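You operate a simulated robot arm through the tools that you are given. There is no shell and no other tool.

You are at the controls of a simulated robot arm. One attempt, no reset.

Task
Lay the tray's strip on mark B, weigh it down and wind the backdrop to the Down mark.
Fine: strip from the long tray on table mark B, then the cream weight from this table on its flat part; free the brake before winding, put it back on after; the other strip and weights stay.

Only the result counts: the job must be done as asked and must still hold three seconds after the hand-in. Knocking over, shifting, dropping, spilling or breaking anything else fails it.

Robot
A 6-joint arm with a two-finger gripper, fixed in place. Base frame: the origin is on the floor under the middle of its stand, x ahead of it, y to its left, z up. Readings come in m, degrees, newtons and seconds.
It reaches about 1.637 m from its shoulder. Its first joint turns from -166.0 to 166.0 degrees. Payload 3.43 kg.
The TCP is the grasp point between the finger pads, 0.02 m short of the fingertips. In the tool frame z runs along the fingers and y along their closing line. The gripper opens to 0.19 m; its body begins 0.248 m behind the TCP.
Orientation is told as [roll, pitch, yaw] about the base's x, y, z axes, in that order, counted from this pose: with the fingers straight down and closing along the base's y, the tool's x points along the base's -x, its y along +y and its z along -z.

Tools
- The arm moves only by the tool drive_tool. Its argument "moves" is a list of rows, each an object (a shift or turn left out is 0, a gripper value left out holds the last) with "dr": the turn, a rotation vector about the base's x, y, z in degrees, a list of three; "travel": the shift along the base's x, y, z in m, a list of three; "jaw": the gripper command, from -1 (fully open) to 1 (shut), values between in proportion. In form: [{"dr": [rx, ry, rz], "travel": [x, y, z], "jaw": jaw}, ...]. A call has 1 to 20 rows; each row is the pose to reach, as a shift and turn from the pose commanded when the call began. A row lasts 0.2 s, in which the tool goes at most 0.05 m and 8.6 degrees; a call with a longer step from one row to the next is refused whole, and so is a gripper value outside its range. A pose out of reach is approached as far as the arm can. The call stops where the force on the tool passes 70 N (or 10 N more than at its start, if that is more) or the arm is blocked; 0.2 s more then pass. Each finger travels about 0.045 m/s and halts on what it meets, pressing with about 35 N; the grip force reading is that of the motor and also rises with nothing between the fingers. The clock runs only during rows and for 0.2 s after the last one: add rows that repeat a pose to give the fingers time. It gives the time, the measured TCP pose, the force on the tool (base axes), the opening and the grip force at its end, in the units of the frame above (readings bear some noise), with the torque about the TCP (base axes, N m) and any sound that the robot's microphone picked up.
- Cameras (640 x 400 px; columns grow to the right, rows downward): "scene" is fixed at [0.0497, 0.4997, 1.3428]; the picture's right is [-0.10, -0.99, 0.00], its down [-0.53, 0.05, -0.85] and it looks along [0.84, -0.09, -0.53] (base axes); focal length 214 px, centre (320, 200). "wrist" rides on the gripper at [0.07, -0.008, -0.288] in the tool frame; the picture's right is [0.12, 0.99, 0.00], its down [-0.96, 0.12, -0.25] and it looks along [-0.25, 0.03, 0.97] (tool axes); focal length 261 px, centre (320, 200). There is no depth. A picture from a camera that has moved, and an enlarged one, comes with that camera's place and axes in the base frame and with its lens.
- camera(camera): a new picture of that camera. The clock stands still meanwhile.
- lift_body(by): slides the trunk up (or, below 0, down) by that many m; the arm rides with it, the base frame stays. It gives what a move gives, with no picture.
- enlarge(camera, box): a new picture of the part [left, top, right, bottom] of that camera's present view, enlarged. The clock stands still meanwhile.
- job_done(): hands the job in; it is judged then, once.

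Places have to be worked out from the pictures, the camera data and where the tool is seen. Open the gripper and draw the arm clear of the work before you hand the job in, unless the task says otherwise.

The tools are called after "Request:" as a command line: name --argument value ..., lists and objects as JSON in quotes. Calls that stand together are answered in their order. drive_tool: Moves the arm, as the interface text tells. Its arguments: {"type":"object","properties":{"moves":{"type":"array"}},"required":["moves"]} The other tools are called the same way: lift_body (by) moves the trunk up or down; camera (camera) takes a picture; enlarge (camera, box) takes an enlarged picture of a part of a camera's view; job_done () hands the job in.

At the start:

```text
time: 0.0
ee_pos: [0.6881, -0.1258, 1.0894]
tcp_rot: [-0.1, 0.0, 0.0]
force: [0.4, -0.9, -0.2]
wrist_torque: [0.01, -0.03, -0.01]
finger_gap: 0.1901
gripper_force: 0.0
trunk travel left (down, up): [-0.125, 0.115]
```

scene: 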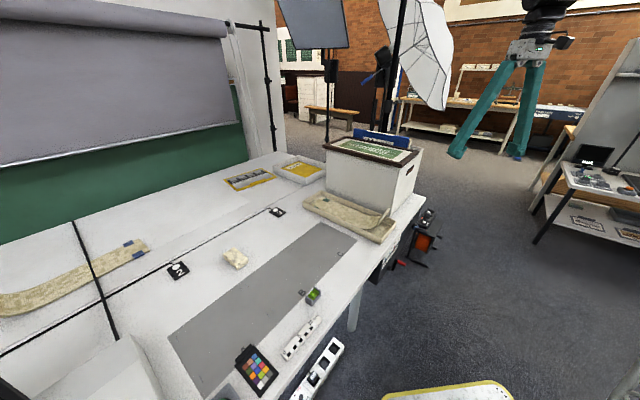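
wrist: 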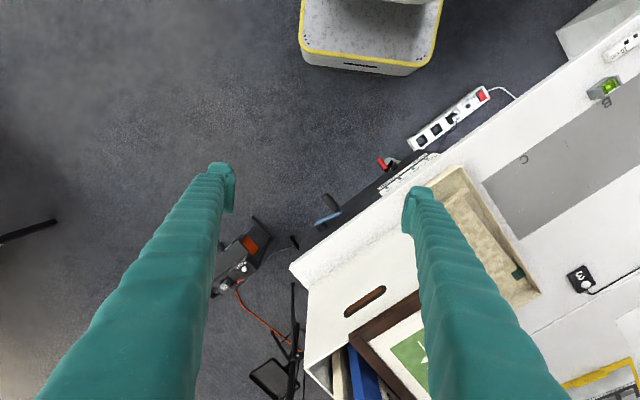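

I'll start by looking at the scene in more detail with enlarged pictures of the table, tray and backdrop crank area.

Request:
enlarge --camera "scene" --box '[280, 120, 480, 280]'

Request:
enlarge --camera "scene" --box '[140, 200, 380, 400]'

Request:
enlarge --camera "scene" --box '[0, 180, 200, 400]'

Request:
enlarge --camera "wrist" --box '[290, 60, 640, 300]'

```text
2.50 times, centred on (380, 200) of scene
camera zoom: at [0.0497, 0.4997, 1.3428], right [-0.1, -0.99, 0.0], down [-0.53, 0.05, -0.85], along [0.84, -0.09, -0.53], focal length 536 px, centre (170, 200)
```

zoom: 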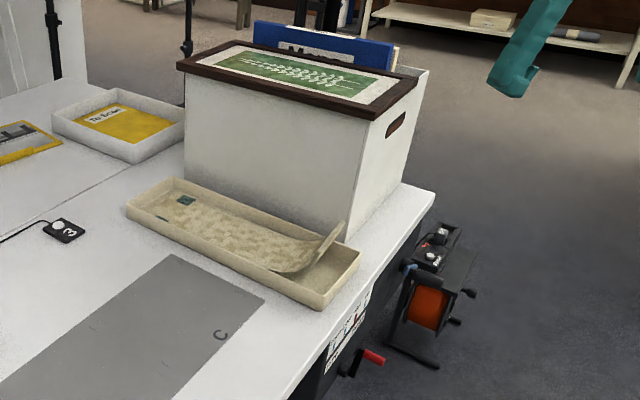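

```text
2.00 times, centred on (260, 300) of scene
camera zoom: at [0.0497, 0.4997, 1.3428], right [-0.1, -0.99, 0.0], down [-0.53, 0.05, -0.85], along [0.84, -0.09, -0.53], focal length 429 px, centre (440, 0)
```

zoom: 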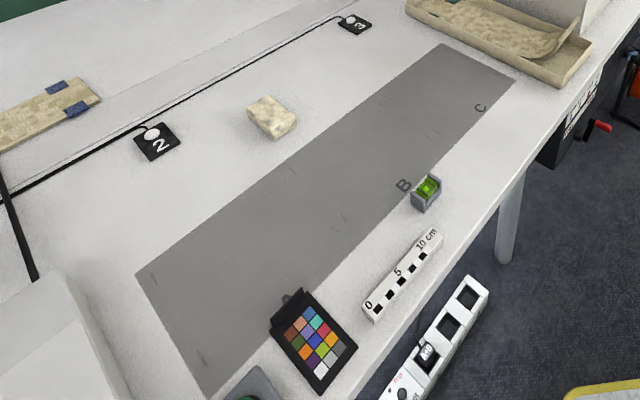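

```text
1.82 times, centred on (100, 290) of scene
camera zoom: at [0.0497, 0.4997, 1.3428], right [-0.1, -0.99, 0.0], down [-0.53, 0.05, -0.85], along [0.84, -0.09, -0.53], focal length 390 px, centre (720, 36)
```

zoom: 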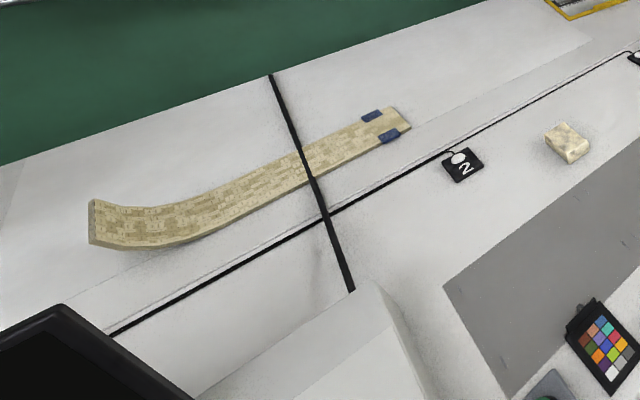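

```text
1.67 times, centred on (465, 180) of wrist
camera zoom: at [0.6185, -0.1344, 1.3766], right [-0.12, 0.99, 0.0], down [0.96, 0.12, 0.25], along [0.25, 0.03, -0.97], focal length 434 px, centre (78, 233)
```

zoom: 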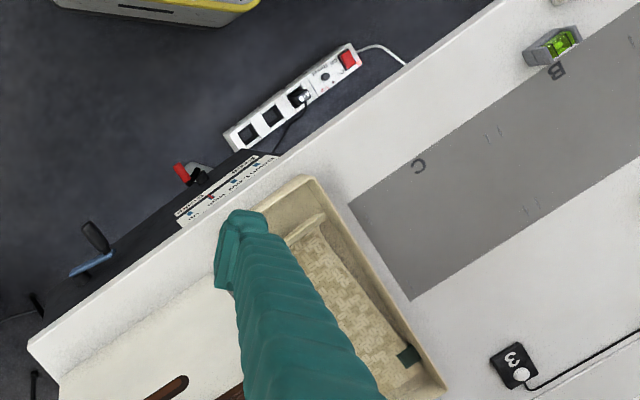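

The table top comes out near z≈0.742, with the mat rotated about 45° to the base. I'll enlarge the winder, brake and mat ticks further before moving.

Request:
enlarge --camera "wrist" --box '[300, 130, 460, 230]'

Request:
enlarge --camera "scene" --box '[370, 200, 450, 280]'

Request:
enlarge --camera "scene" --box '[180, 220, 340, 320]'

Request:
enlarge --camera "scene" --box '[300, 180, 400, 250]'

Request:
enlarge --camera "scene" --box '[0, 0, 290, 200]'

```text
4.00 times, centred on (380, 180) of wrist
camera zoom: at [0.6185, -0.1344, 1.3766], right [-0.12, 0.99, 0.0], down [0.96, 0.12, 0.25], along [0.25, 0.03, -0.97], focal length 1043 px, centre (80, 280)
```

zoom: 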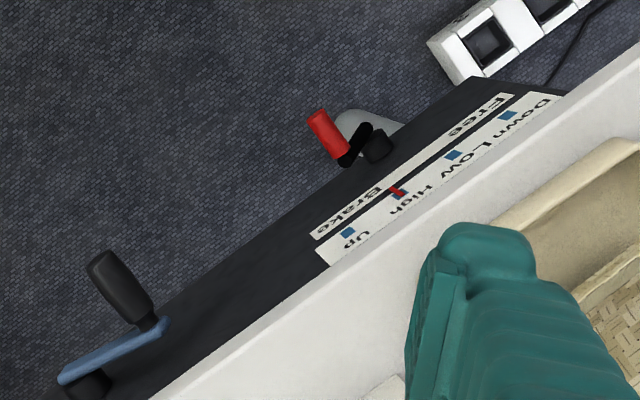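

```text
5.00 times, centred on (410, 240) of scene
camera zoom: at [0.0497, 0.4997, 1.3428], right [-0.1, -0.99, 0.0], down [-0.53, 0.05, -0.85], along [0.84, -0.09, -0.53], focal length 1072 px, centre (-130, 0)
```

zoom: 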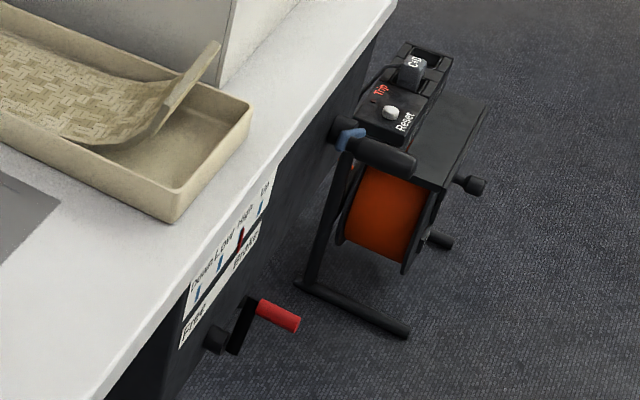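

```text
4.00 times, centred on (260, 270) of scene
camera zoom: at [0.0497, 0.4997, 1.3428], right [-0.1, -0.99, 0.0], down [-0.53, 0.05, -0.85], along [0.84, -0.09, -0.53], focal length 858 px, centre (560, -80)
```

zoom: 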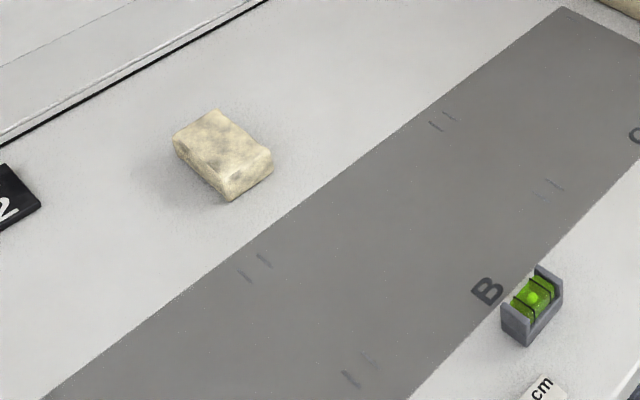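

```text
5.71 times, centred on (350, 215) of scene
camera zoom: at [0.0497, 0.4997, 1.3428], right [-0.1, -0.99, 0.0], down [-0.53, 0.05, -0.85], along [0.84, -0.09, -0.53], focal length 1226 px, centre (149, 114)
```

zoom: 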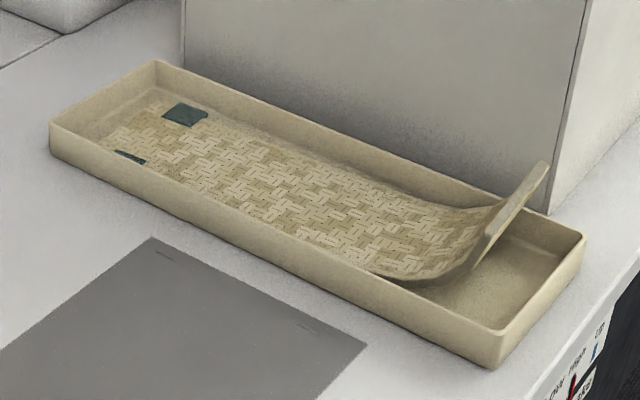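

```text
2.00 times, centred on (145, 100) of scene
camera zoom: at [0.0497, 0.4997, 1.3428], right [-0.1, -0.99, 0.0], down [-0.53, 0.05, -0.85], along [0.84, -0.09, -0.53], focal length 429 px, centre (670, 400)
```

zoom: 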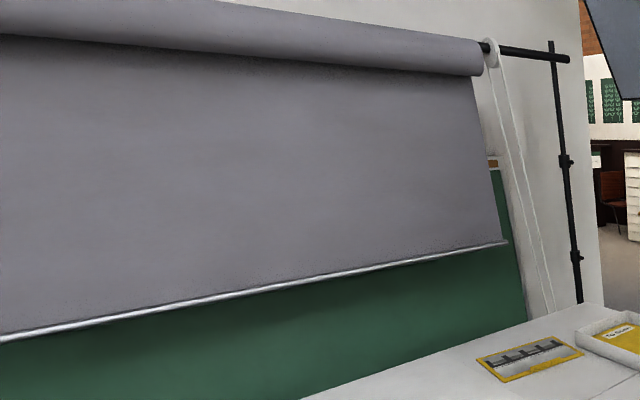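

The front panel has a scale (Up, High, Low, Down, with the red pointer at High), a red brake lever lying on the Brake side and a blue crank with a black knob. I'll swing the wrist camera over mat mark B for a close look from above.

Request:
drive_tool --moves '[{"travel": [-0.017, 0.041, 0.004], "dr": [0, 0, 3.2], "jaw": -1}, {"travel": [-0.034, 0.082, 0.008], "dr": [0, 0, 6.4]}, {"travel": [-0.051, 0.123, 0.012], "dr": [0, 0, 9.6]}, {"travel": [-0.068, 0.164, 0.016], "dr": [0, 0, 12.8]}, {"travel": [-0.085, 0.205, 0.02], "dr": [0, 0, 16]}, {"travel": [-0.102, 0.246, 0.024], "dr": [0, 0, 19.2]}, {"travel": [-0.119, 0.287, 0.028], "dr": [0, 0, 22.4]}, {"travel": [-0.136, 0.328, 0.032], "dr": [0, 0, 25.6]}, {"travel": [-0.153, 0.369, 0.036], "dr": [0, 0, 28.8]}, {"travel": [-0.17, 0.41, 0.04], "dr": [0, 0, 32]}, {"travel": [-0.187, 0.451, 0.044], "dr": [0, 0, 35.2]}, {"travel": [-0.204, 0.492, 0.048], "dr": [0, 0, 38.4]}, {"travel": [-0.221, 0.533, 0.05], "dr": [0, 0, 41.6]}, {"travel": [-0.238, 0.576, 0.05], "dr": [0, 0, 45]}]'

Request:
camera --camera "wrist"

```text
time: 3.0
ee_pos: [0.4481, 0.4533, 1.1404]
tcp_rot: [0.1, -0.1, 45.1]
force: [0.9, -0.4, 0.4]
wrist_torque: [0.18, 0.02, -0.01]
finger_gap: 0.1901
gripper_force: 0.0
trunk travel left (down, up): [-0.125, 0.115]
```

```text
taken
camera wrist: at [0.4063, 0.3963, 1.4274], right [-0.79, 0.62, 0.0], down [0.6, 0.76, 0.25], along [0.15, 0.19, -0.97], focal length 261 px, centre (320, 200)
```

wrist: 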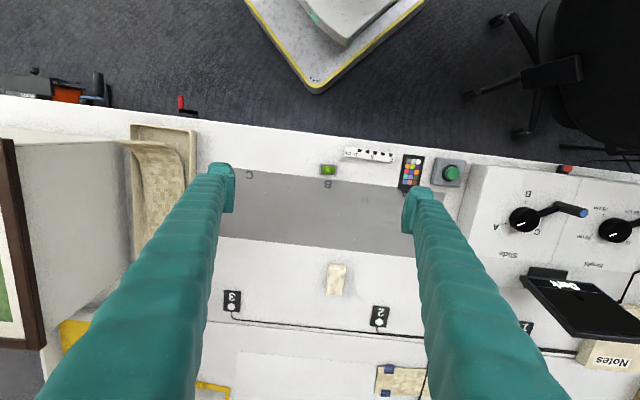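

I have an overhead view now. I'll enlarge the mat, the tray and the stone weight.

Request:
enlarge --camera "wrist" --box '[220, 130, 420, 300]'

Request:
enlarge --camera "wrist" --box '[100, 90, 260, 260]'

Request:
enlarge --camera "wrist" --box '[440, 140, 640, 380]'

```text
2.35 times, centred on (320, 215) of wrist
camera zoom: at [0.4063, 0.3963, 1.4274], right [-0.79, 0.62, 0.0], down [0.6, 0.76, 0.25], along [0.15, 0.19, -0.97], focal length 613 px, centre (320, 165)
```

zoom: 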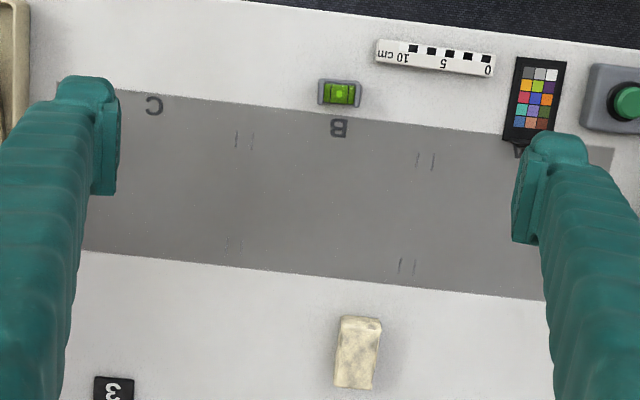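

```text
2.35 times, centred on (180, 175) of wrist
camera zoom: at [0.4063, 0.3963, 1.4274], right [-0.79, 0.62, 0.0], down [0.6, 0.76, 0.25], along [0.15, 0.19, -0.97], focal length 613 px, centre (649, 259)
```

zoom: 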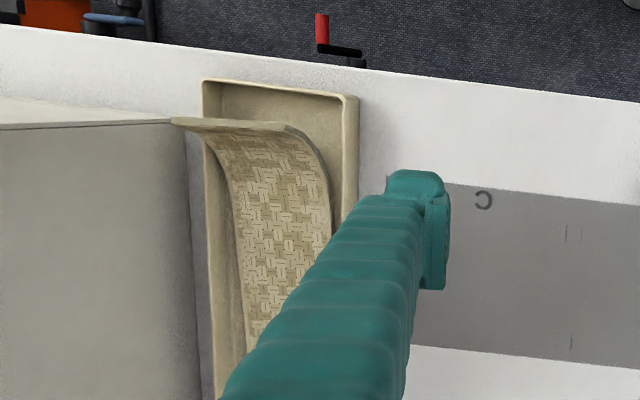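

```text
1.67 times, centred on (540, 260) of wrist
camera zoom: at [0.4063, 0.3963, 1.4274], right [-0.79, 0.62, 0.0], down [0.6, 0.76, 0.25], along [0.15, 0.19, -0.97], focal length 434 px, centre (-47, 100)
```

zoom: 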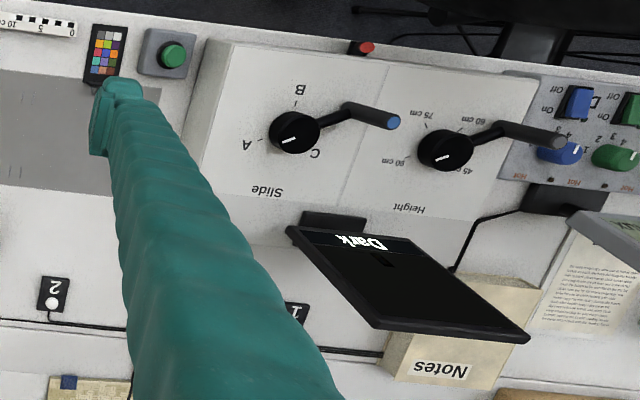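

I'll zoom in on the B ticks and the stone from this position.

Request:
enlarge --camera "wrist" --box '[270, 170, 380, 250]'

Request:
enlarge --camera "wrist" --box '[310, 240, 400, 310]'

```text
5.00 times, centred on (325, 210) of wrist
camera zoom: at [0.4063, 0.3963, 1.4274], right [-0.79, 0.62, 0.0], down [0.6, 0.76, 0.25], along [0.15, 0.19, -0.97], focal length 1303 px, centre (295, 150)
```

zoom: 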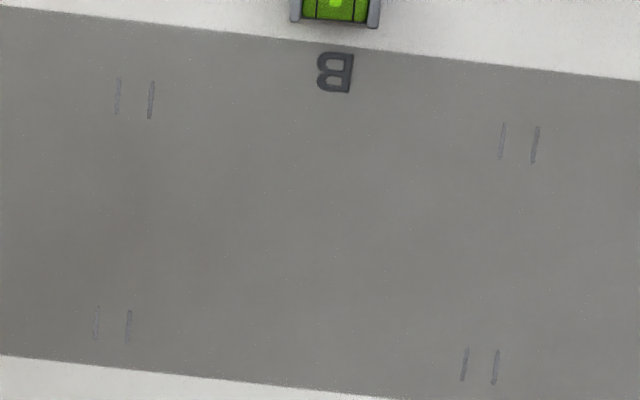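

```text
5.71 times, centred on (355, 275) of wrist
camera zoom: at [0.4063, 0.3963, 1.4274], right [-0.79, 0.62, 0.0], down [0.6, 0.76, 0.25], along [0.15, 0.19, -0.97], focal length 1489 px, centre (120, -229)
```

zoom: 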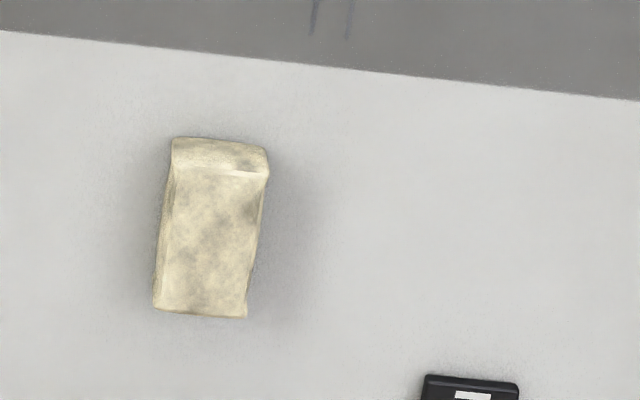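

The B zone is about 0.21 × 0.19 m with tick pairs at its corners. Next I'll move the camera over the tray to measure the strip.

Request:
drive_tool --moves '[{"travel": [0.033, -0.03, 0]}, {"travel": [0.066, -0.06, 0]}, {"travel": [0.099, -0.09, 0]}, {"travel": [0.132, -0.12, 0]}, {"travel": [0.165, -0.15, 0]}, {"travel": [0.198, -0.18, 0]}, {"travel": [0.231, -0.213, 0]}, {"travel": [0.25, -0.215, 0]}]'

Request:
camera --camera "wrist"

Request:
enlarge --camera "wrist" --box '[240, 110, 400, 250]'

```text
time: 4.8
ee_pos: [0.7009, 0.2359, 1.1401]
tcp_rot: [0.1, 0.0, 44.9]
force: [-0.1, 0.3, 1.0]
wrist_torque: [-0.04, -0.09, 0.0]
finger_gap: 0.1902
gripper_force: 0.0
trunk travel left (down, up): [-0.125, 0.115]
```

```text
taken
camera wrist: at [0.657, 0.1789, 1.4267], right [-0.79, 0.62, 0.0], down [0.6, 0.76, 0.25], along [0.15, 0.19, -0.97], focal length 261 px, centre (320, 200)
```

wrist: 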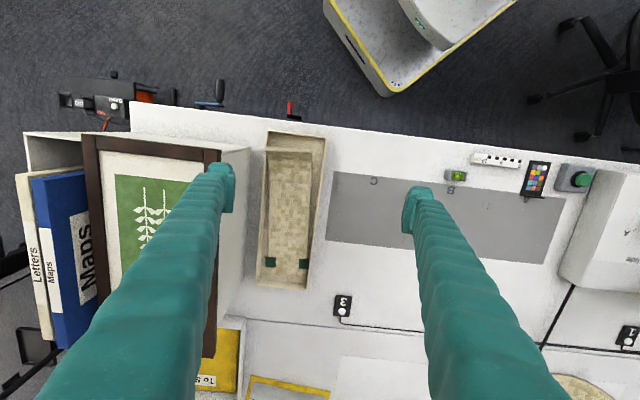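

```text
2.86 times, centred on (320, 180) of wrist
camera zoom: at [0.657, 0.1789, 1.4267], right [-0.79, 0.62, 0.0], down [0.6, 0.76, 0.25], along [0.15, 0.19, -0.97], focal length 745 px, centre (320, 257)
```

zoom: 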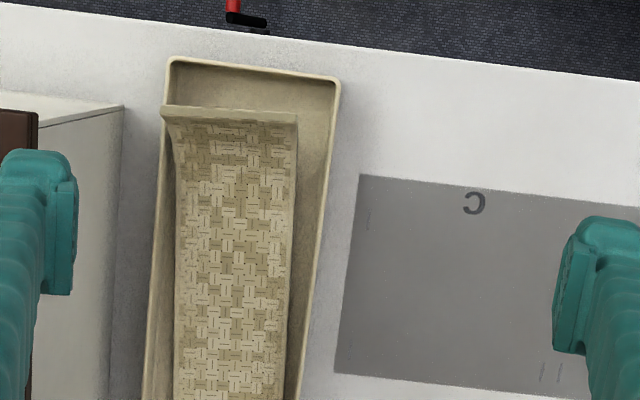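

The tray and strip are clearly visible now, so I'll enlarge the whole tray to measure its corners.

Request:
enlarge --camera "wrist" --box '[230, 120, 390, 220]'

Request:
enlarge --camera "wrist" --box '[230, 210, 390, 310]'

```text
4.00 times, centred on (310, 170) of wrist
camera zoom: at [0.657, 0.1789, 1.4267], right [-0.79, 0.62, 0.0], down [0.6, 0.76, 0.25], along [0.15, 0.19, -0.97], focal length 1043 px, centre (360, 320)
```

zoom: 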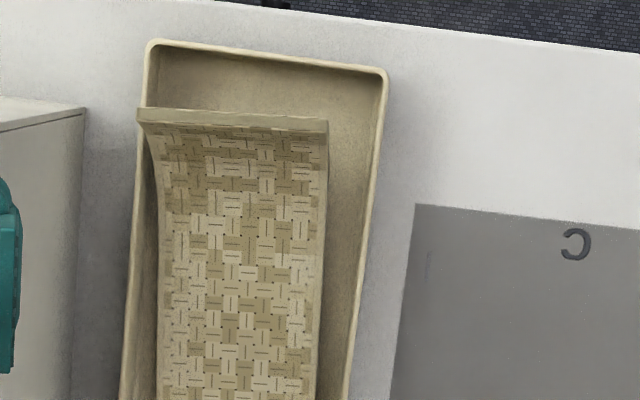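

```text
4.00 times, centred on (310, 260) of wrist
camera zoom: at [0.657, 0.1789, 1.4267], right [-0.79, 0.62, 0.0], down [0.6, 0.76, 0.25], along [0.15, 0.19, -0.97], focal length 1043 px, centre (360, -40)
```

zoom: 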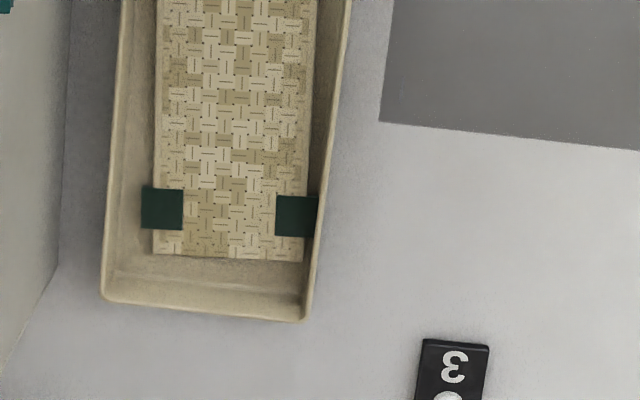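

The strip is about 0.36 m long and 0.11 m wide, with its curled tip near (0.737, 0.161, 0.82). I'll zoom in on the curl from both cameras to judge how steep the tip is.

Request:
enlarge --camera "scene" --box '[360, 205, 410, 240]'

Request:
enlarge --camera "wrist" --box '[255, 130, 335, 180]'

Request:
camera --camera "scene"

```text
11.43 times, centred on (385, 222) of scene
camera zoom: at [0.0497, 0.4997, 1.3428], right [-0.1, -0.99, 0.0], down [-0.53, 0.05, -0.85], along [0.84, -0.09, -0.53], focal length 2451 px, centre (-423, -57)
```

zoom: 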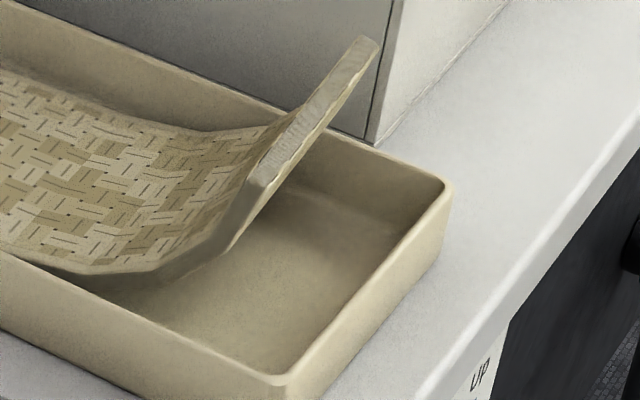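

```text
8.00 times, centred on (295, 155) of wrist
camera zoom: at [0.657, 0.1789, 1.4267], right [-0.79, 0.62, 0.0], down [0.6, 0.76, 0.25], along [0.15, 0.19, -0.97], focal length 2085 px, centre (520, 560)
```

zoom: 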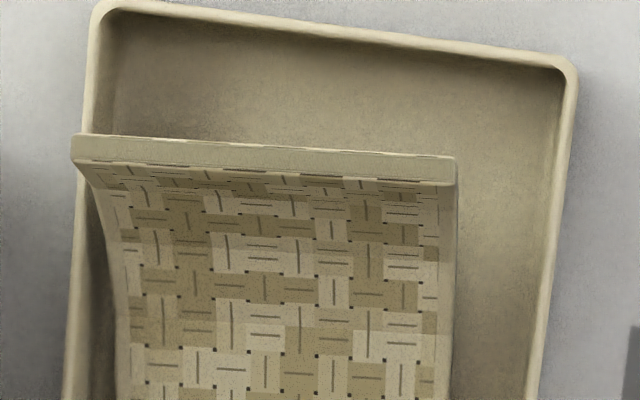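

```text
taken
```

scene: 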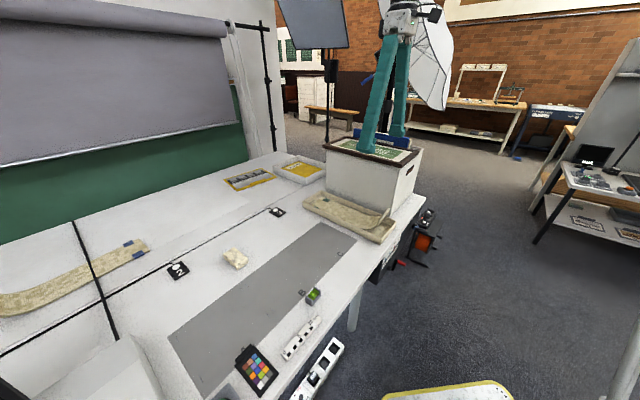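

The tip stands about 70–75° from horizontal and is 8–9 mm thick, and the tray rim is only at z≈0.769. I can pinch the tip through its thickness from above. First I'll yaw about −87° over the tip at safe height with the gripper partly closed.

Request:
drive_tool --moves '[{"travel": [0.0, -0.01, 0], "dr": [0, 0, -7.9], "jaw": 0.3}, {"travel": [0.001, -0.02, 0], "dr": [0, 0, -15.8]}, {"travel": [0.002, -0.03, 0], "dr": [0, 0, -23.7]}, {"travel": [0.003, -0.04, 0], "dr": [0, 0, -31.6]}, {"travel": [0.004, -0.05, 0], "dr": [0, 0, -39.5]}, {"travel": [0.005, -0.06, 0], "dr": [0, 0, -47.4]}, {"travel": [0.006, -0.07, 0], "dr": [0, 0, -55.3]}, {"travel": [0.006, -0.08, 0], "dr": [0, 0, -63.2]}, {"travel": [0.006, -0.09, 0], "dr": [0, 0, -71.1]}, {"travel": [0.006, -0.1, 0], "dr": [0, 0, -79.0]}, {"travel": [0.006, -0.105, 0], "dr": [0, 0, -86.9]}, {"travel": [0.006, -0.105, 0], "dr": [0, 0, -86.9]}]'

Request:
camera --camera "wrist"

```text
time: 7.4
ee_pos: [0.7065, 0.1302, 1.1405]
tcp_rot: [0.1, 0.0, -42.0]
force: [0.4, -1.2, -0.3]
wrist_torque: [-0.02, -0.02, 0.0]
finger_gap: 0.0663
gripper_force: 0.2
trunk travel left (down, up): [-0.125, 0.115]
```

```text
taken
camera wrist: at [0.649, 0.1709, 1.4268], right [0.57, 0.82, 0.0], down [0.79, -0.56, 0.25], along [0.2, -0.14, -0.97], focal length 261 px, centre (320, 200)
```

wrist: 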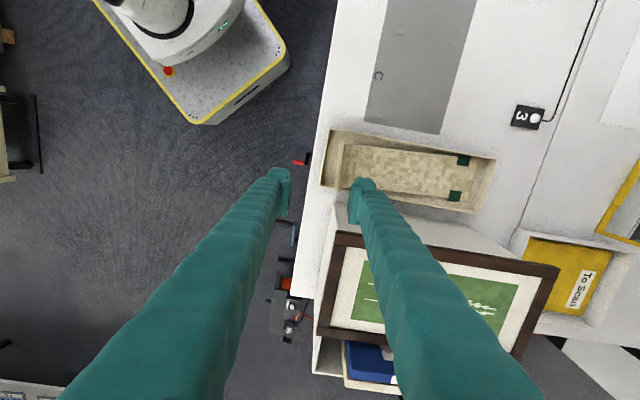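

Orientation is as intended. Next I'll tilt the fingers 20° toward the strip's flat side and descend to about 0.15 m short of the pinch point.

Request:
drive_tool --moves '[{"travel": [0, 0, -0.032], "dr": [2.5, -2.25, 0]}, {"travel": [0, 0, -0.064], "dr": [5, -4.5, 0]}, {"travel": [0, 0, -0.096], "dr": [7.5, -6.75, 0]}, {"travel": [0, 0, -0.128], "dr": [10, -9, 0]}, {"travel": [0, 0, -0.16], "dr": [12.5, -11.2, 0]}, {"travel": [0.001, 0.001, -0.192], "dr": [14.9, -13.4, 0]}]'

Request:
camera --camera "wrist"

Request:
enlarge --camera "wrist" --box '[240, 90, 440, 240]'

Request:
enlarge --camera "scene" --box '[320, 120, 440, 250]'

```text
time: 8.8
ee_pos: [0.7074, 0.1318, 0.9486]
tcp_rot: [20.2, 0.0, -41.8]
force: [0.2, -1.0, 0.4]
wrist_torque: [-0.02, 0.0, -0.01]
finger_gap: 0.0667
gripper_force: 0.1
trunk travel left (down, up): [-0.125, 0.115]
```

```text
taken
camera wrist: at [0.5841, 0.0987, 1.2143], right [0.53, 0.77, 0.34], down [0.73, -0.62, 0.27], along [0.42, 0.1, -0.9], focal length 261 px, centre (320, 200)
```

wrist: 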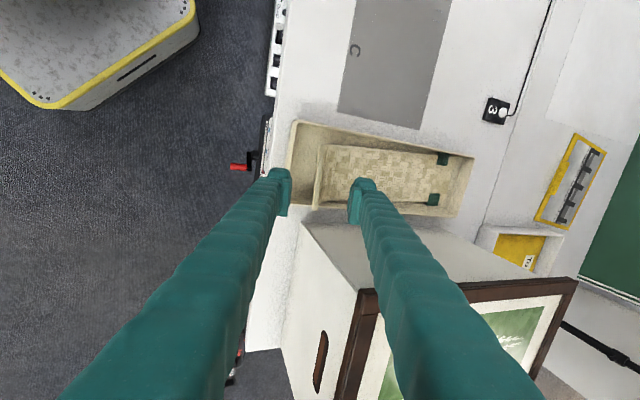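

```text
2.67 times, centred on (340, 165) of wrist
camera zoom: at [0.5841, 0.0987, 1.2143], right [0.53, 0.77, 0.34], down [0.73, -0.62, 0.27], along [0.42, 0.1, -0.9], focal length 695 px, centre (267, 293)
```

zoom: 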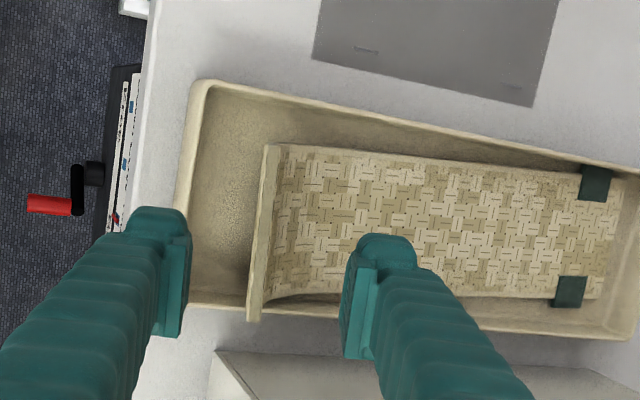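

```text
3.08 times, centred on (380, 185) of scene
camera zoom: at [0.0497, 0.4997, 1.3428], right [-0.1, -0.99, 0.0], down [-0.53, 0.05, -0.85], along [0.84, -0.09, -0.53], focal length 660 px, centre (135, 246)
```

zoom: 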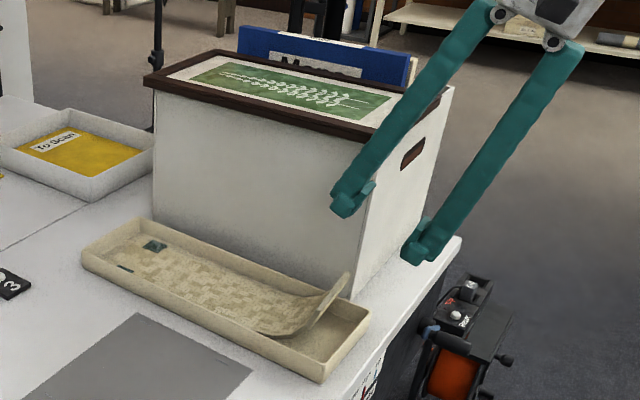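

The pinch line looks well aligned with the tip. I'll advance 0.15 m along the tool axis so the fingers straddle the tip, then check before closing.

Request:
drive_tool --moves '[{"travel": [0.0068, 0.0075, -0.0283]}, {"travel": [0.0136, 0.0151, -0.0566]}, {"travel": [0.0205, 0.0226, -0.085]}, {"travel": [0.0273, 0.0302, -0.1133]}, {"travel": [0.031, 0.0343, -0.129]}, {"travel": [0.0341, 0.0377, -0.1416]}]'

Request:
enlarge --camera "wrist" --box '[240, 110, 440, 260]'

Request:
enlarge --camera "scene" --box '[340, 180, 420, 250]'

```text
time: 10.2
ee_pos: [0.7399, 0.1698, 0.8099]
tcp_rot: [20.2, -0.2, -41.8]
force: [-10.3, -6.1, 34.8]
wrist_torque: [-1.0, 1.55, 0.1]
finger_gap: 0.0673
gripper_force: 1.2
trunk travel left (down, up): [-0.125, 0.115]
```

```text
2.67 times, centred on (340, 185) of wrist
camera zoom: at [0.6163, 0.1361, 1.0747], right [0.53, 0.77, 0.34], down [0.73, -0.62, 0.27], along [0.43, 0.1, -0.9], focal length 695 px, centre (267, 240)
```

zoom: 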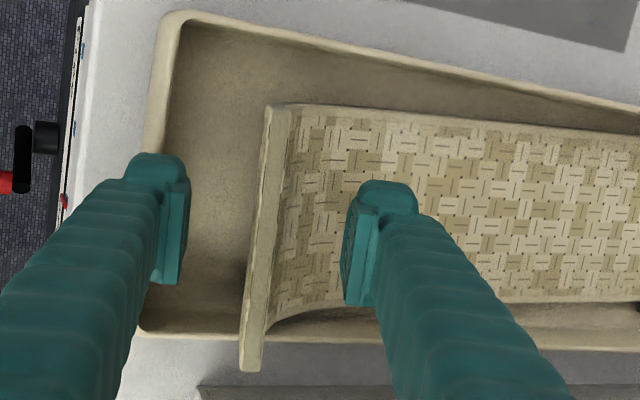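

```text
5.71 times, centred on (380, 215) of scene
camera zoom: at [0.0497, 0.4997, 1.3428], right [-0.1, -0.99, 0.0], down [-0.53, 0.05, -0.85], along [0.84, -0.09, -0.53], focal length 1226 px, centre (-23, 114)
```

zoom: 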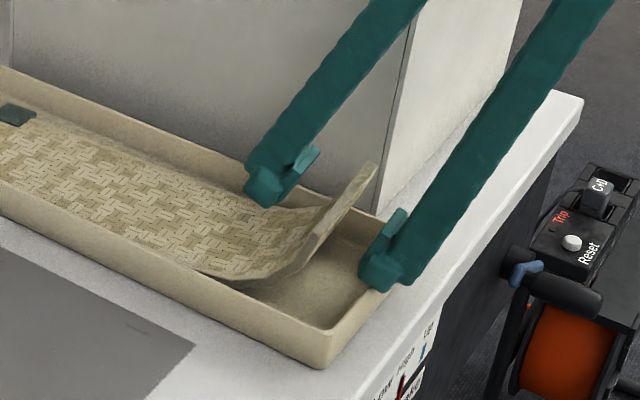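

There's 35 N of upward force, because the front finger sits on the tray's front rim. I'll back off, narrow the gap and try again.

Request:
drive_tool --moves '[{"travel": [-0.0046, -0.0051, 0.0188]}, {"travel": [-0.0057, -0.0064, 0.0235], "jaw": 0.64}, {"travel": [-0.0057, -0.0064, 0.0235]}, {"travel": [-0.0057, -0.0064, 0.0235]}]'

Request:
enlarge --camera "wrist" --box '[240, 110, 440, 260]'

Request:
enlarge --camera "scene" --box '[340, 180, 420, 250]'

```text
time: 11.2
ee_pos: [0.736, 0.1628, 0.8295]
tcp_rot: [20.1, 0.0, -41.9]
force: [-0.3, 0.0, -0.2]
wrist_torque: [-0.02, 0.02, 0.0]
finger_gap: 0.0341
gripper_force: 0.0
trunk travel left (down, up): [-0.125, 0.115]
```

```text
2.67 times, centred on (340, 185) of wrist
camera zoom: at [0.612, 0.1303, 1.0957], right [0.53, 0.77, 0.34], down [0.73, -0.62, 0.27], along [0.42, 0.1, -0.9], focal length 695 px, centre (267, 240)
```

zoom: 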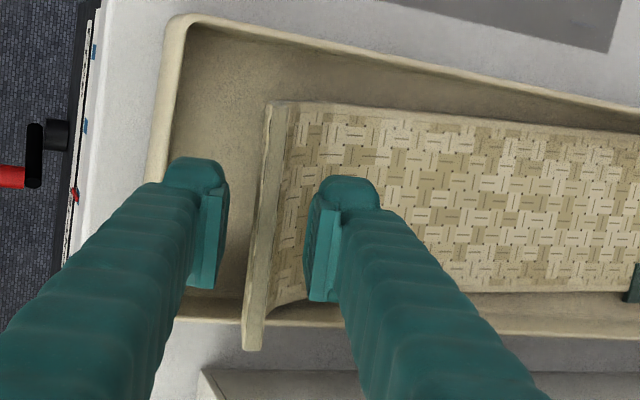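

```text
5.71 times, centred on (380, 215) of scene
camera zoom: at [0.0497, 0.4997, 1.3428], right [-0.1, -0.99, 0.0], down [-0.53, 0.05, -0.85], along [0.84, -0.09, -0.53], focal length 1226 px, centre (-23, 114)
```

zoom: 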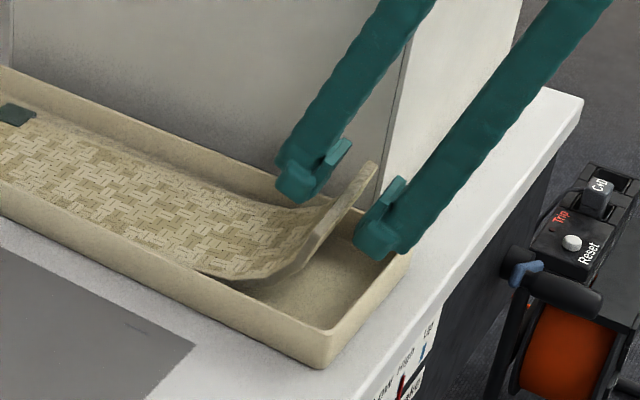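

The gap is centred on the tip and the tray looks unmoved. I'll advance about 0.018 m along the tool and close on the tip.

Request:
drive_tool --moves '[{"travel": [0.0021, 0.0023, -0.0085]}, {"travel": [0.0041, 0.0046, -0.0169]}, {"travel": [0.0041, 0.0046, -0.0169]}]'

Request:
enlarge --camera "wrist" --box '[240, 110, 440, 260]'

```text
time: 12.0
ee_pos: [0.7399, 0.1673, 0.8119]
tcp_rot: [20.0, -0.1, -41.9]
force: [0.0, 0.2, 0.2]
wrist_torque: [0.0, 0.0, -0.01]
finger_gap: 0.0343
gripper_force: 0.0
trunk travel left (down, up): [-0.125, 0.115]
```

```text
2.67 times, centred on (340, 185) of wrist
camera zoom: at [0.6164, 0.1348, 1.0787], right [0.53, 0.77, 0.34], down [0.73, -0.62, 0.27], along [0.42, 0.1, -0.9], focal length 695 px, centre (267, 240)
```

zoom: 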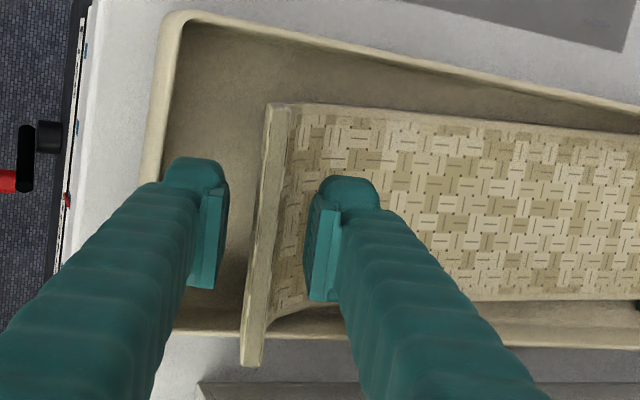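

No contact, and the tip is centred. Closing now.

Request:
drive_tool --moves '[{"jaw": 0.8}, {"jaw": 0.9}, {"jaw": 1}, {"jaw": 1}, {"jaw": 1}]'

Request:
enlarge --camera "wrist" --box '[240, 110, 440, 260]'

```text
time: 13.2
ee_pos: [0.7398, 0.1682, 0.813]
tcp_rot: [20.1, 0.0, -41.9]
force: [-0.2, -0.5, -0.2]
wrist_torque: [-0.05, -0.02, 0.05]
finger_gap: 0.0079
gripper_force: 34.5
trunk travel left (down, up): [-0.125, 0.115]
```

```text
2.67 times, centred on (340, 185) of wrist
camera zoom: at [0.6165, 0.1348, 1.0789], right [0.53, 0.77, 0.34], down [0.73, -0.62, 0.27], along [0.42, 0.1, -0.9], focal length 695 px, centre (267, 240)
```

zoom: 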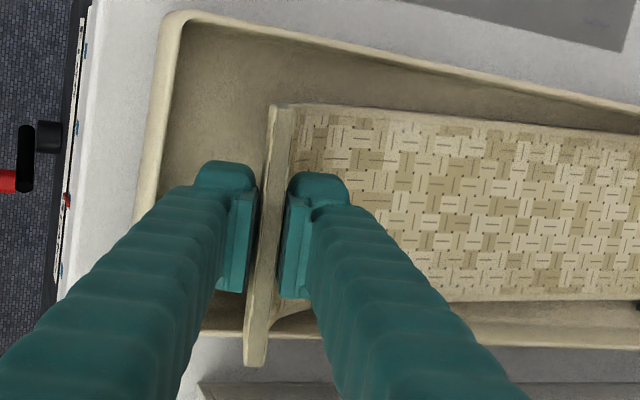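

The strip is gripped (7.9 mm gap, 34.5 N). I'll do a small test lift to feel the weight and torque.

Request:
drive_tool --moves '[{"travel": [0, 0, 0.006]}, {"travel": [0, 0, 0.012]}, {"travel": [0, 0, 0.02]}, {"travel": [0, 0, 0.02]}]'

Request:
camera --camera "wrist"

Request:
enlarge --camera "scene" --box '[290, 170, 420, 260]'

```text
time: 14.2
ee_pos: [0.7397, 0.1675, 0.8326]
tcp_rot: [20.1, 0.0, -41.9]
force: [-0.3, 1.3, -1.5]
wrist_torque: [-0.17, 0.13, 0.01]
finger_gap: 0.0078
gripper_force: 34.9
trunk travel left (down, up): [-0.125, 0.115]
```

```text
taken
camera wrist: at [0.6166, 0.1349, 1.0992], right [0.53, 0.77, 0.34], down [0.73, -0.62, 0.27], along [0.42, 0.1, -0.9], focal length 261 px, centre (320, 200)
```

wrist: 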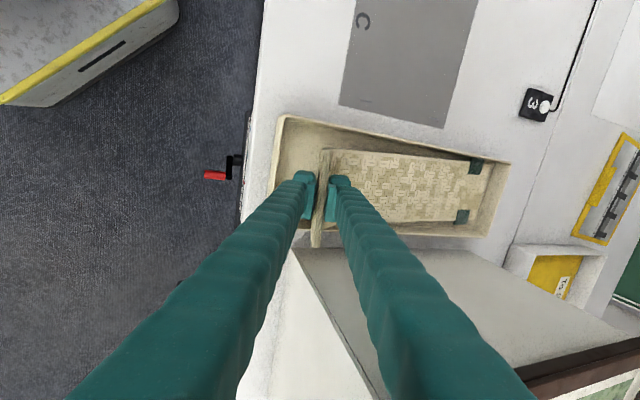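

```text
4.44 times, centred on (355, 215) of scene
camera zoom: at [0.0497, 0.4997, 1.3428], right [-0.1, -0.99, 0.0], down [-0.53, 0.05, -0.85], along [0.84, -0.09, -0.53], focal length 953 px, centre (164, 133)
```

zoom: 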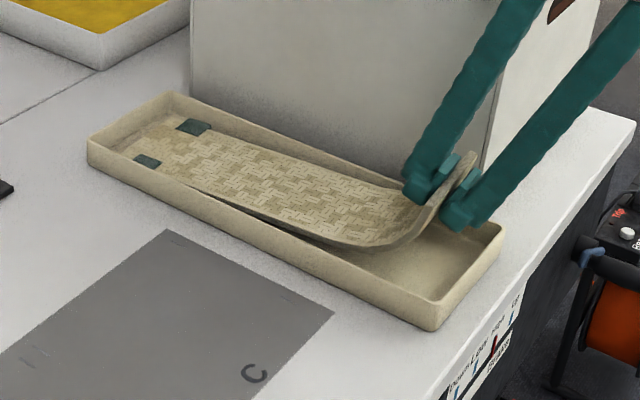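

The strip lifts cleanly and is light (about 0.15 kg). I'll lift it well clear of the tray.

Request:
drive_tool --moves '[{"travel": [0, 0, 0.015]}, {"travel": [0, 0, 0.03]}, {"travel": [0, 0, 0.05]}, {"travel": [0, 0, 0.07]}, {"travel": [0, 0, 0.09]}, {"travel": [0, 0, 0.11]}, {"travel": [0, 0, 0.13]}, {"travel": [0, 0, 0.13]}]'

Request:
camera --camera "wrist"

Request:
enlarge --camera "scene" --box '[270, 130, 430, 260]'

```text
time: 16.0
ee_pos: [0.7392, 0.1672, 0.9641]
tcp_rot: [20.1, 0.0, -41.8]
force: [0.5, 0.3, -1.8]
wrist_torque: [-0.2, 0.14, 0.01]
finger_gap: 0.0078
gripper_force: 35.0
trunk travel left (down, up): [-0.125, 0.115]
```

```text
taken
camera wrist: at [0.6166, 0.1345, 1.2297], right [0.53, 0.77, 0.34], down [0.73, -0.62, 0.27], along [0.42, 0.1, -0.9], focal length 261 px, centre (320, 200)
```

wrist: 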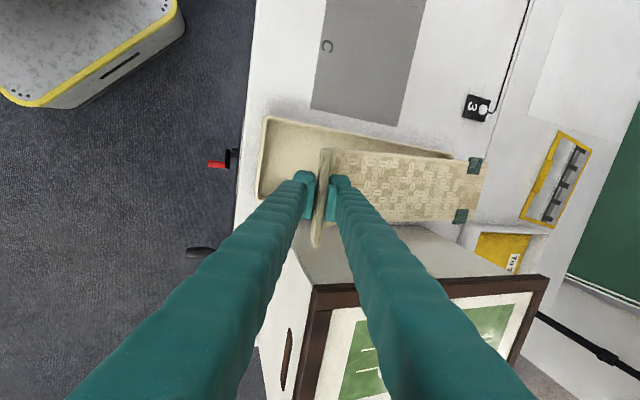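

```text
3.08 times, centred on (350, 195) of scene
camera zoom: at [0.0497, 0.4997, 1.3428], right [-0.1, -0.99, 0.0], down [-0.53, 0.05, -0.85], along [0.84, -0.09, -0.53], focal length 660 px, centre (228, 215)
```

zoom: 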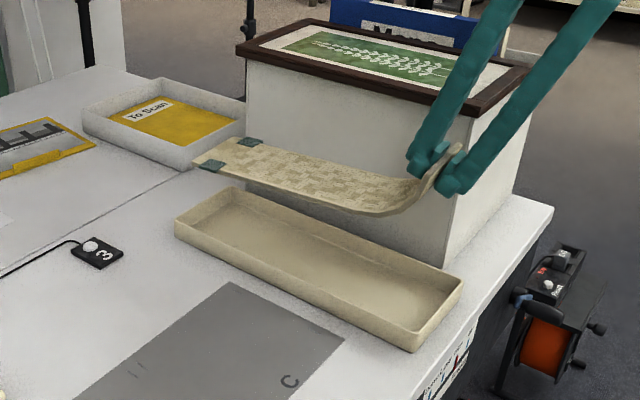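

The strip hangs level in the grip and the tray is undisturbed. I'll zoom in to measure the flat part's length before choosing the final placement.

Request:
enlarge --camera "wrist" --box '[300, 120, 500, 260]'

Request:
enlarge --camera "scene" --box '[310, 150, 400, 215]'

```text
2.86 times, centred on (400, 190) of wrist
camera zoom: at [0.6166, 0.1345, 1.2297], right [0.53, 0.77, 0.34], down [0.73, -0.62, 0.27], along [0.42, 0.1, -0.9], focal length 745 px, centre (91, 229)
```

zoom: 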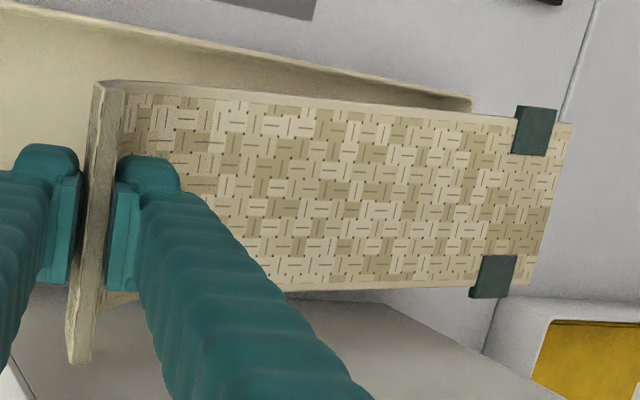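

```text
6.15 times, centred on (355, 182) of scene
camera zoom: at [0.0497, 0.4997, 1.3428], right [-0.1, -0.99, 0.0], down [-0.53, 0.05, -0.85], along [0.84, -0.09, -0.53], focal length 1320 px, centre (105, 308)
```

zoom: 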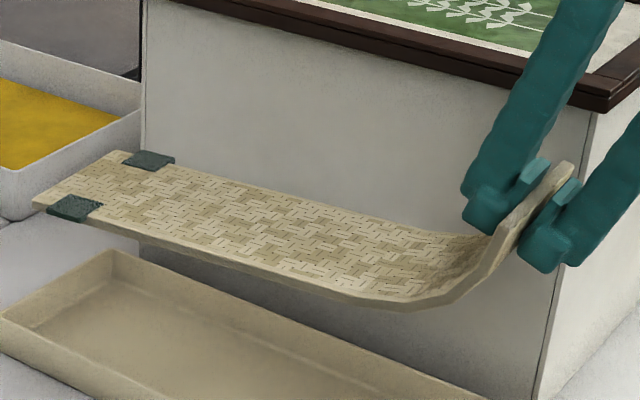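

Measured: a 0.26 m flat part plus a curl of about 0.096 m radius, with pad centres 0.034 m from the flat end. With the flat centred on B and the strip along the mat, the pads land on the ticks (0.095 m off centre, 0.13 m across). So I'll lay it along the mat with the curl toward C, starting with a +87° swing and a move to hover over B.

Request:
drive_tool --moves '[{"travel": [-0.003, 0.018, 0.003], "dr": [0, 0, 6.2]}, {"travel": [-0.007, 0.037, 0.006], "dr": [0, 0, 12.4]}, {"travel": [-0.01, 0.055, 0.01], "dr": [0, 0, 18.7]}, {"travel": [-0.013, 0.073, 0.01], "dr": [0, 0, 24.9]}, {"travel": [-0.017, 0.092, 0.01], "dr": [0, 0, 31.1]}, {"travel": [-0.02, 0.11, 0.01], "dr": [0, 0, 37.4]}, {"travel": [-0.023, 0.128, 0.01], "dr": [0, 0, 43.6]}, {"travel": [-0.027, 0.147, 0.01], "dr": [0, 0, 49.8]}, {"travel": [-0.03, 0.165, 0.01], "dr": [0, 0, 56.1]}, {"travel": [-0.034, 0.184, 0.01], "dr": [0, 0, 62.3]}, {"travel": [-0.037, 0.202, 0.01], "dr": [0, 0, 68.5]}, {"travel": [-0.04, 0.22, 0.01], "dr": [0, 0, 74.7]}, {"travel": [-0.044, 0.239, 0.01], "dr": [0, 0, 81.0]}, {"travel": [-0.047, 0.257, 0.01], "dr": [0, 0, 87.2]}, {"travel": [-0.047, 0.257, 0.01], "dr": [0, 0, 87.2]}]'

Request:
camera --camera "wrist"

Request:
camera --camera "scene"

```text
time: 19.2
ee_pos: [0.692, 0.4246, 0.9727]
tcp_rot: [19.9, 0.0, 45.3]
force: [-0.3, -0.2, -1.1]
wrist_torque: [-0.16, -0.12, -0.01]
finger_gap: 0.0078
gripper_force: 34.8
trunk travel left (down, up): [-0.125, 0.115]
```

```text
taken
camera wrist: at [0.7193, 0.2993, 1.239], right [-0.75, 0.57, 0.34], down [0.66, 0.7, 0.27], along [-0.08, 0.43, -0.9], focal length 261 px, centre (320, 200)
```

wrist: 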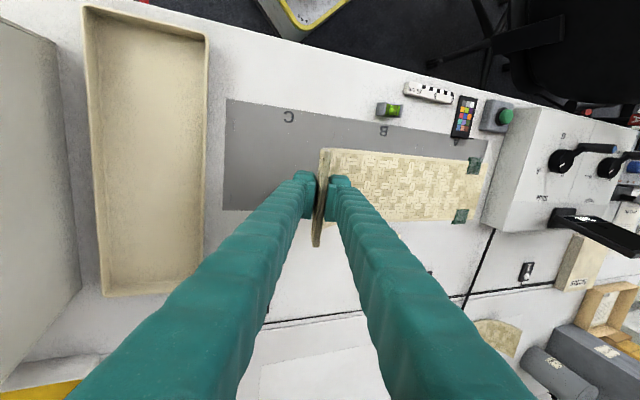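

```text
taken
```

scene: 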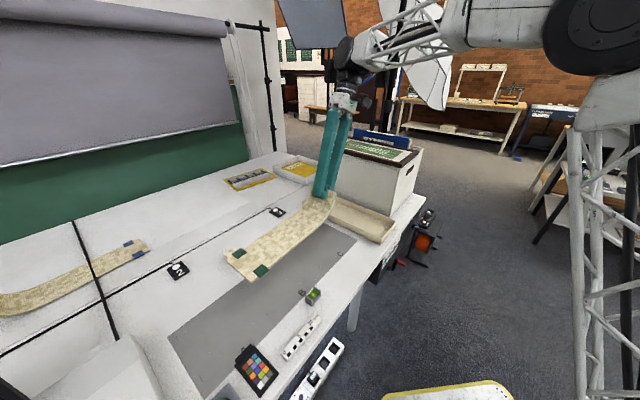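

The strip now lies along the mat over B. I'll level it (about +2.5° tilt to cancel the droop) and descend to roughly 2.5 cm above the mat to check alignment with the ticks.

Request:
drive_tool --moves '[{"travel": [0, 0, -0.025], "dr": [0.6, 0.6, 0]}, {"travel": [0, 0, -0.05], "dr": [1.2, 1.2, 0]}, {"travel": [0, 0, -0.075], "dr": [1.77, 1.77, 0]}, {"travel": [0, 0, -0.1], "dr": [1.77, 1.77, 0]}, {"travel": [0, 0, -0.12], "dr": [1.77, 1.77, 0]}, {"travel": [0, 0, -0.135], "dr": [1.77, 1.77, 0]}, {"travel": [0, 0, -0.135], "dr": [1.77, 1.77, 0]}]'

Request:
enlarge --camera "wrist" --box '[290, 80, 530, 260]'

Request:
enlarge --camera "scene" --box '[200, 180, 360, 310]'

```text
time: 20.8
ee_pos: [0.6918, 0.4243, 0.8378]
tcp_rot: [22.5, 0.0, 45.3]
force: [-0.1, -0.7, -1.7]
wrist_torque: [-0.15, -0.14, -0.02]
finger_gap: 0.0079
gripper_force: 35.2
trunk travel left (down, up): [-0.125, 0.115]
```

```text
2.22 times, centred on (410, 170) of wrist
camera zoom: at [0.7278, 0.2915, 1.0989], right [-0.74, 0.56, 0.38], down [0.67, 0.69, 0.27], along [-0.11, 0.46, -0.88], focal length 579 px, centre (120, 267)
```

zoom: 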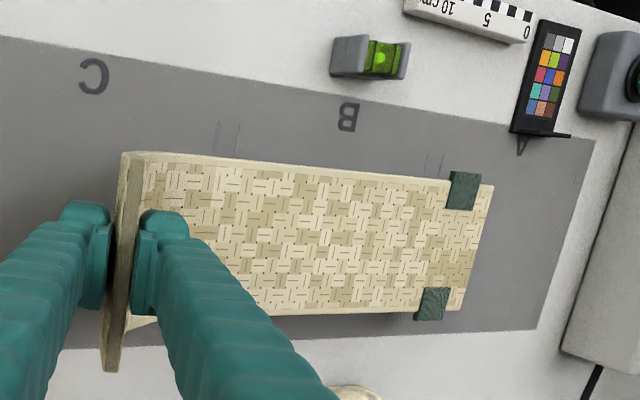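

```text
3.08 times, centred on (280, 245) of scene
camera zoom: at [0.0497, 0.4997, 1.3428], right [-0.1, -0.99, 0.0], down [-0.53, 0.05, -0.85], along [0.84, -0.09, -0.53], focal length 660 px, centre (443, 62)
```

zoom: 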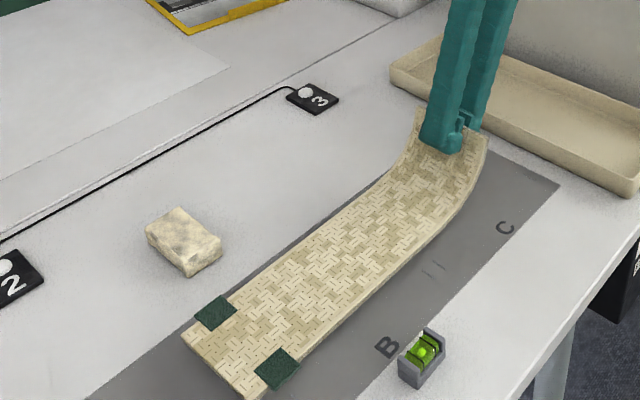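

Triangulation puts the pads at f≈0.094 and depth ±0.048 relative to B's centre, so they match the ticks to within a couple of millimetres. I'll lower gently onto the mat.

Request:
drive_tool --moves '[{"travel": [0, 0, -0.01]}, {"travel": [0, 0, -0.018]}, {"travel": [0, 0, -0.021]}, {"travel": [0, 0, -0.024]}, {"travel": [0, 0, -0.026]}]'

Request:
enlarge --camera "wrist" --box '[290, 80, 530, 260]'

Request:
enlarge --camera "scene" --box '[200, 180, 360, 310]'

```text
time: 22.0
ee_pos: [0.6923, 0.4247, 0.8123]
tcp_rot: [22.5, 0.0, 45.3]
force: [0.7, 0.2, -1.6]
wrist_torque: [-0.15, -0.16, 0.01]
finger_gap: 0.0079
gripper_force: 35.2
trunk travel left (down, up): [-0.125, 0.115]
```

```text
2.22 times, centred on (410, 170) of wrist
camera zoom: at [0.7277, 0.291, 1.0732], right [-0.74, 0.56, 0.38], down [0.67, 0.69, 0.27], along [-0.11, 0.46, -0.88], focal length 579 px, centre (120, 267)
```

zoom: 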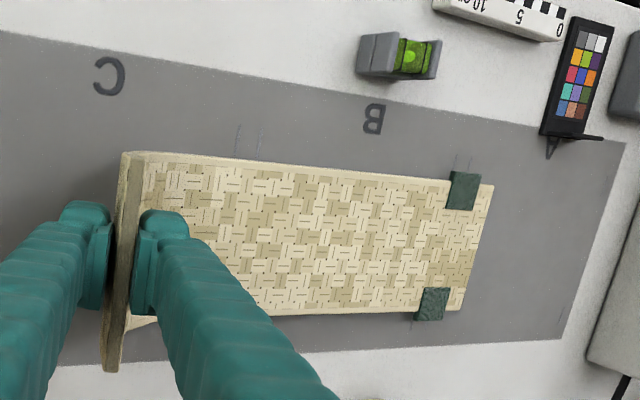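

```text
3.08 times, centred on (280, 245) of scene
camera zoom: at [0.0497, 0.4997, 1.3428], right [-0.1, -0.99, 0.0], down [-0.53, 0.05, -0.85], along [0.84, -0.09, -0.53], focal length 660 px, centre (443, 62)
```

zoom: 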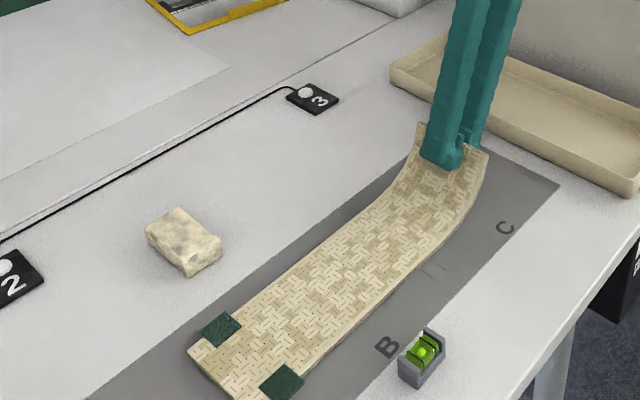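

It's still carrying its full weight, so it's not touching yet. I'll continue down in small steps.

Request:
drive_tool --moves '[{"travel": [0, 0, -0.002]}, {"travel": [0, 0, -0.004]}, {"travel": [0, 0, -0.004]}]'

```text
time: 22.8
ee_pos: [0.6932, 0.4248, 0.808]
tcp_rot: [22.5, 0.1, 45.3]
force: [1.5, -0.2, 0.0]
wrist_torque: [0.04, -0.12, -0.04]
finger_gap: 0.008
gripper_force: 35.2
trunk travel left (down, up): [-0.125, 0.115]
```

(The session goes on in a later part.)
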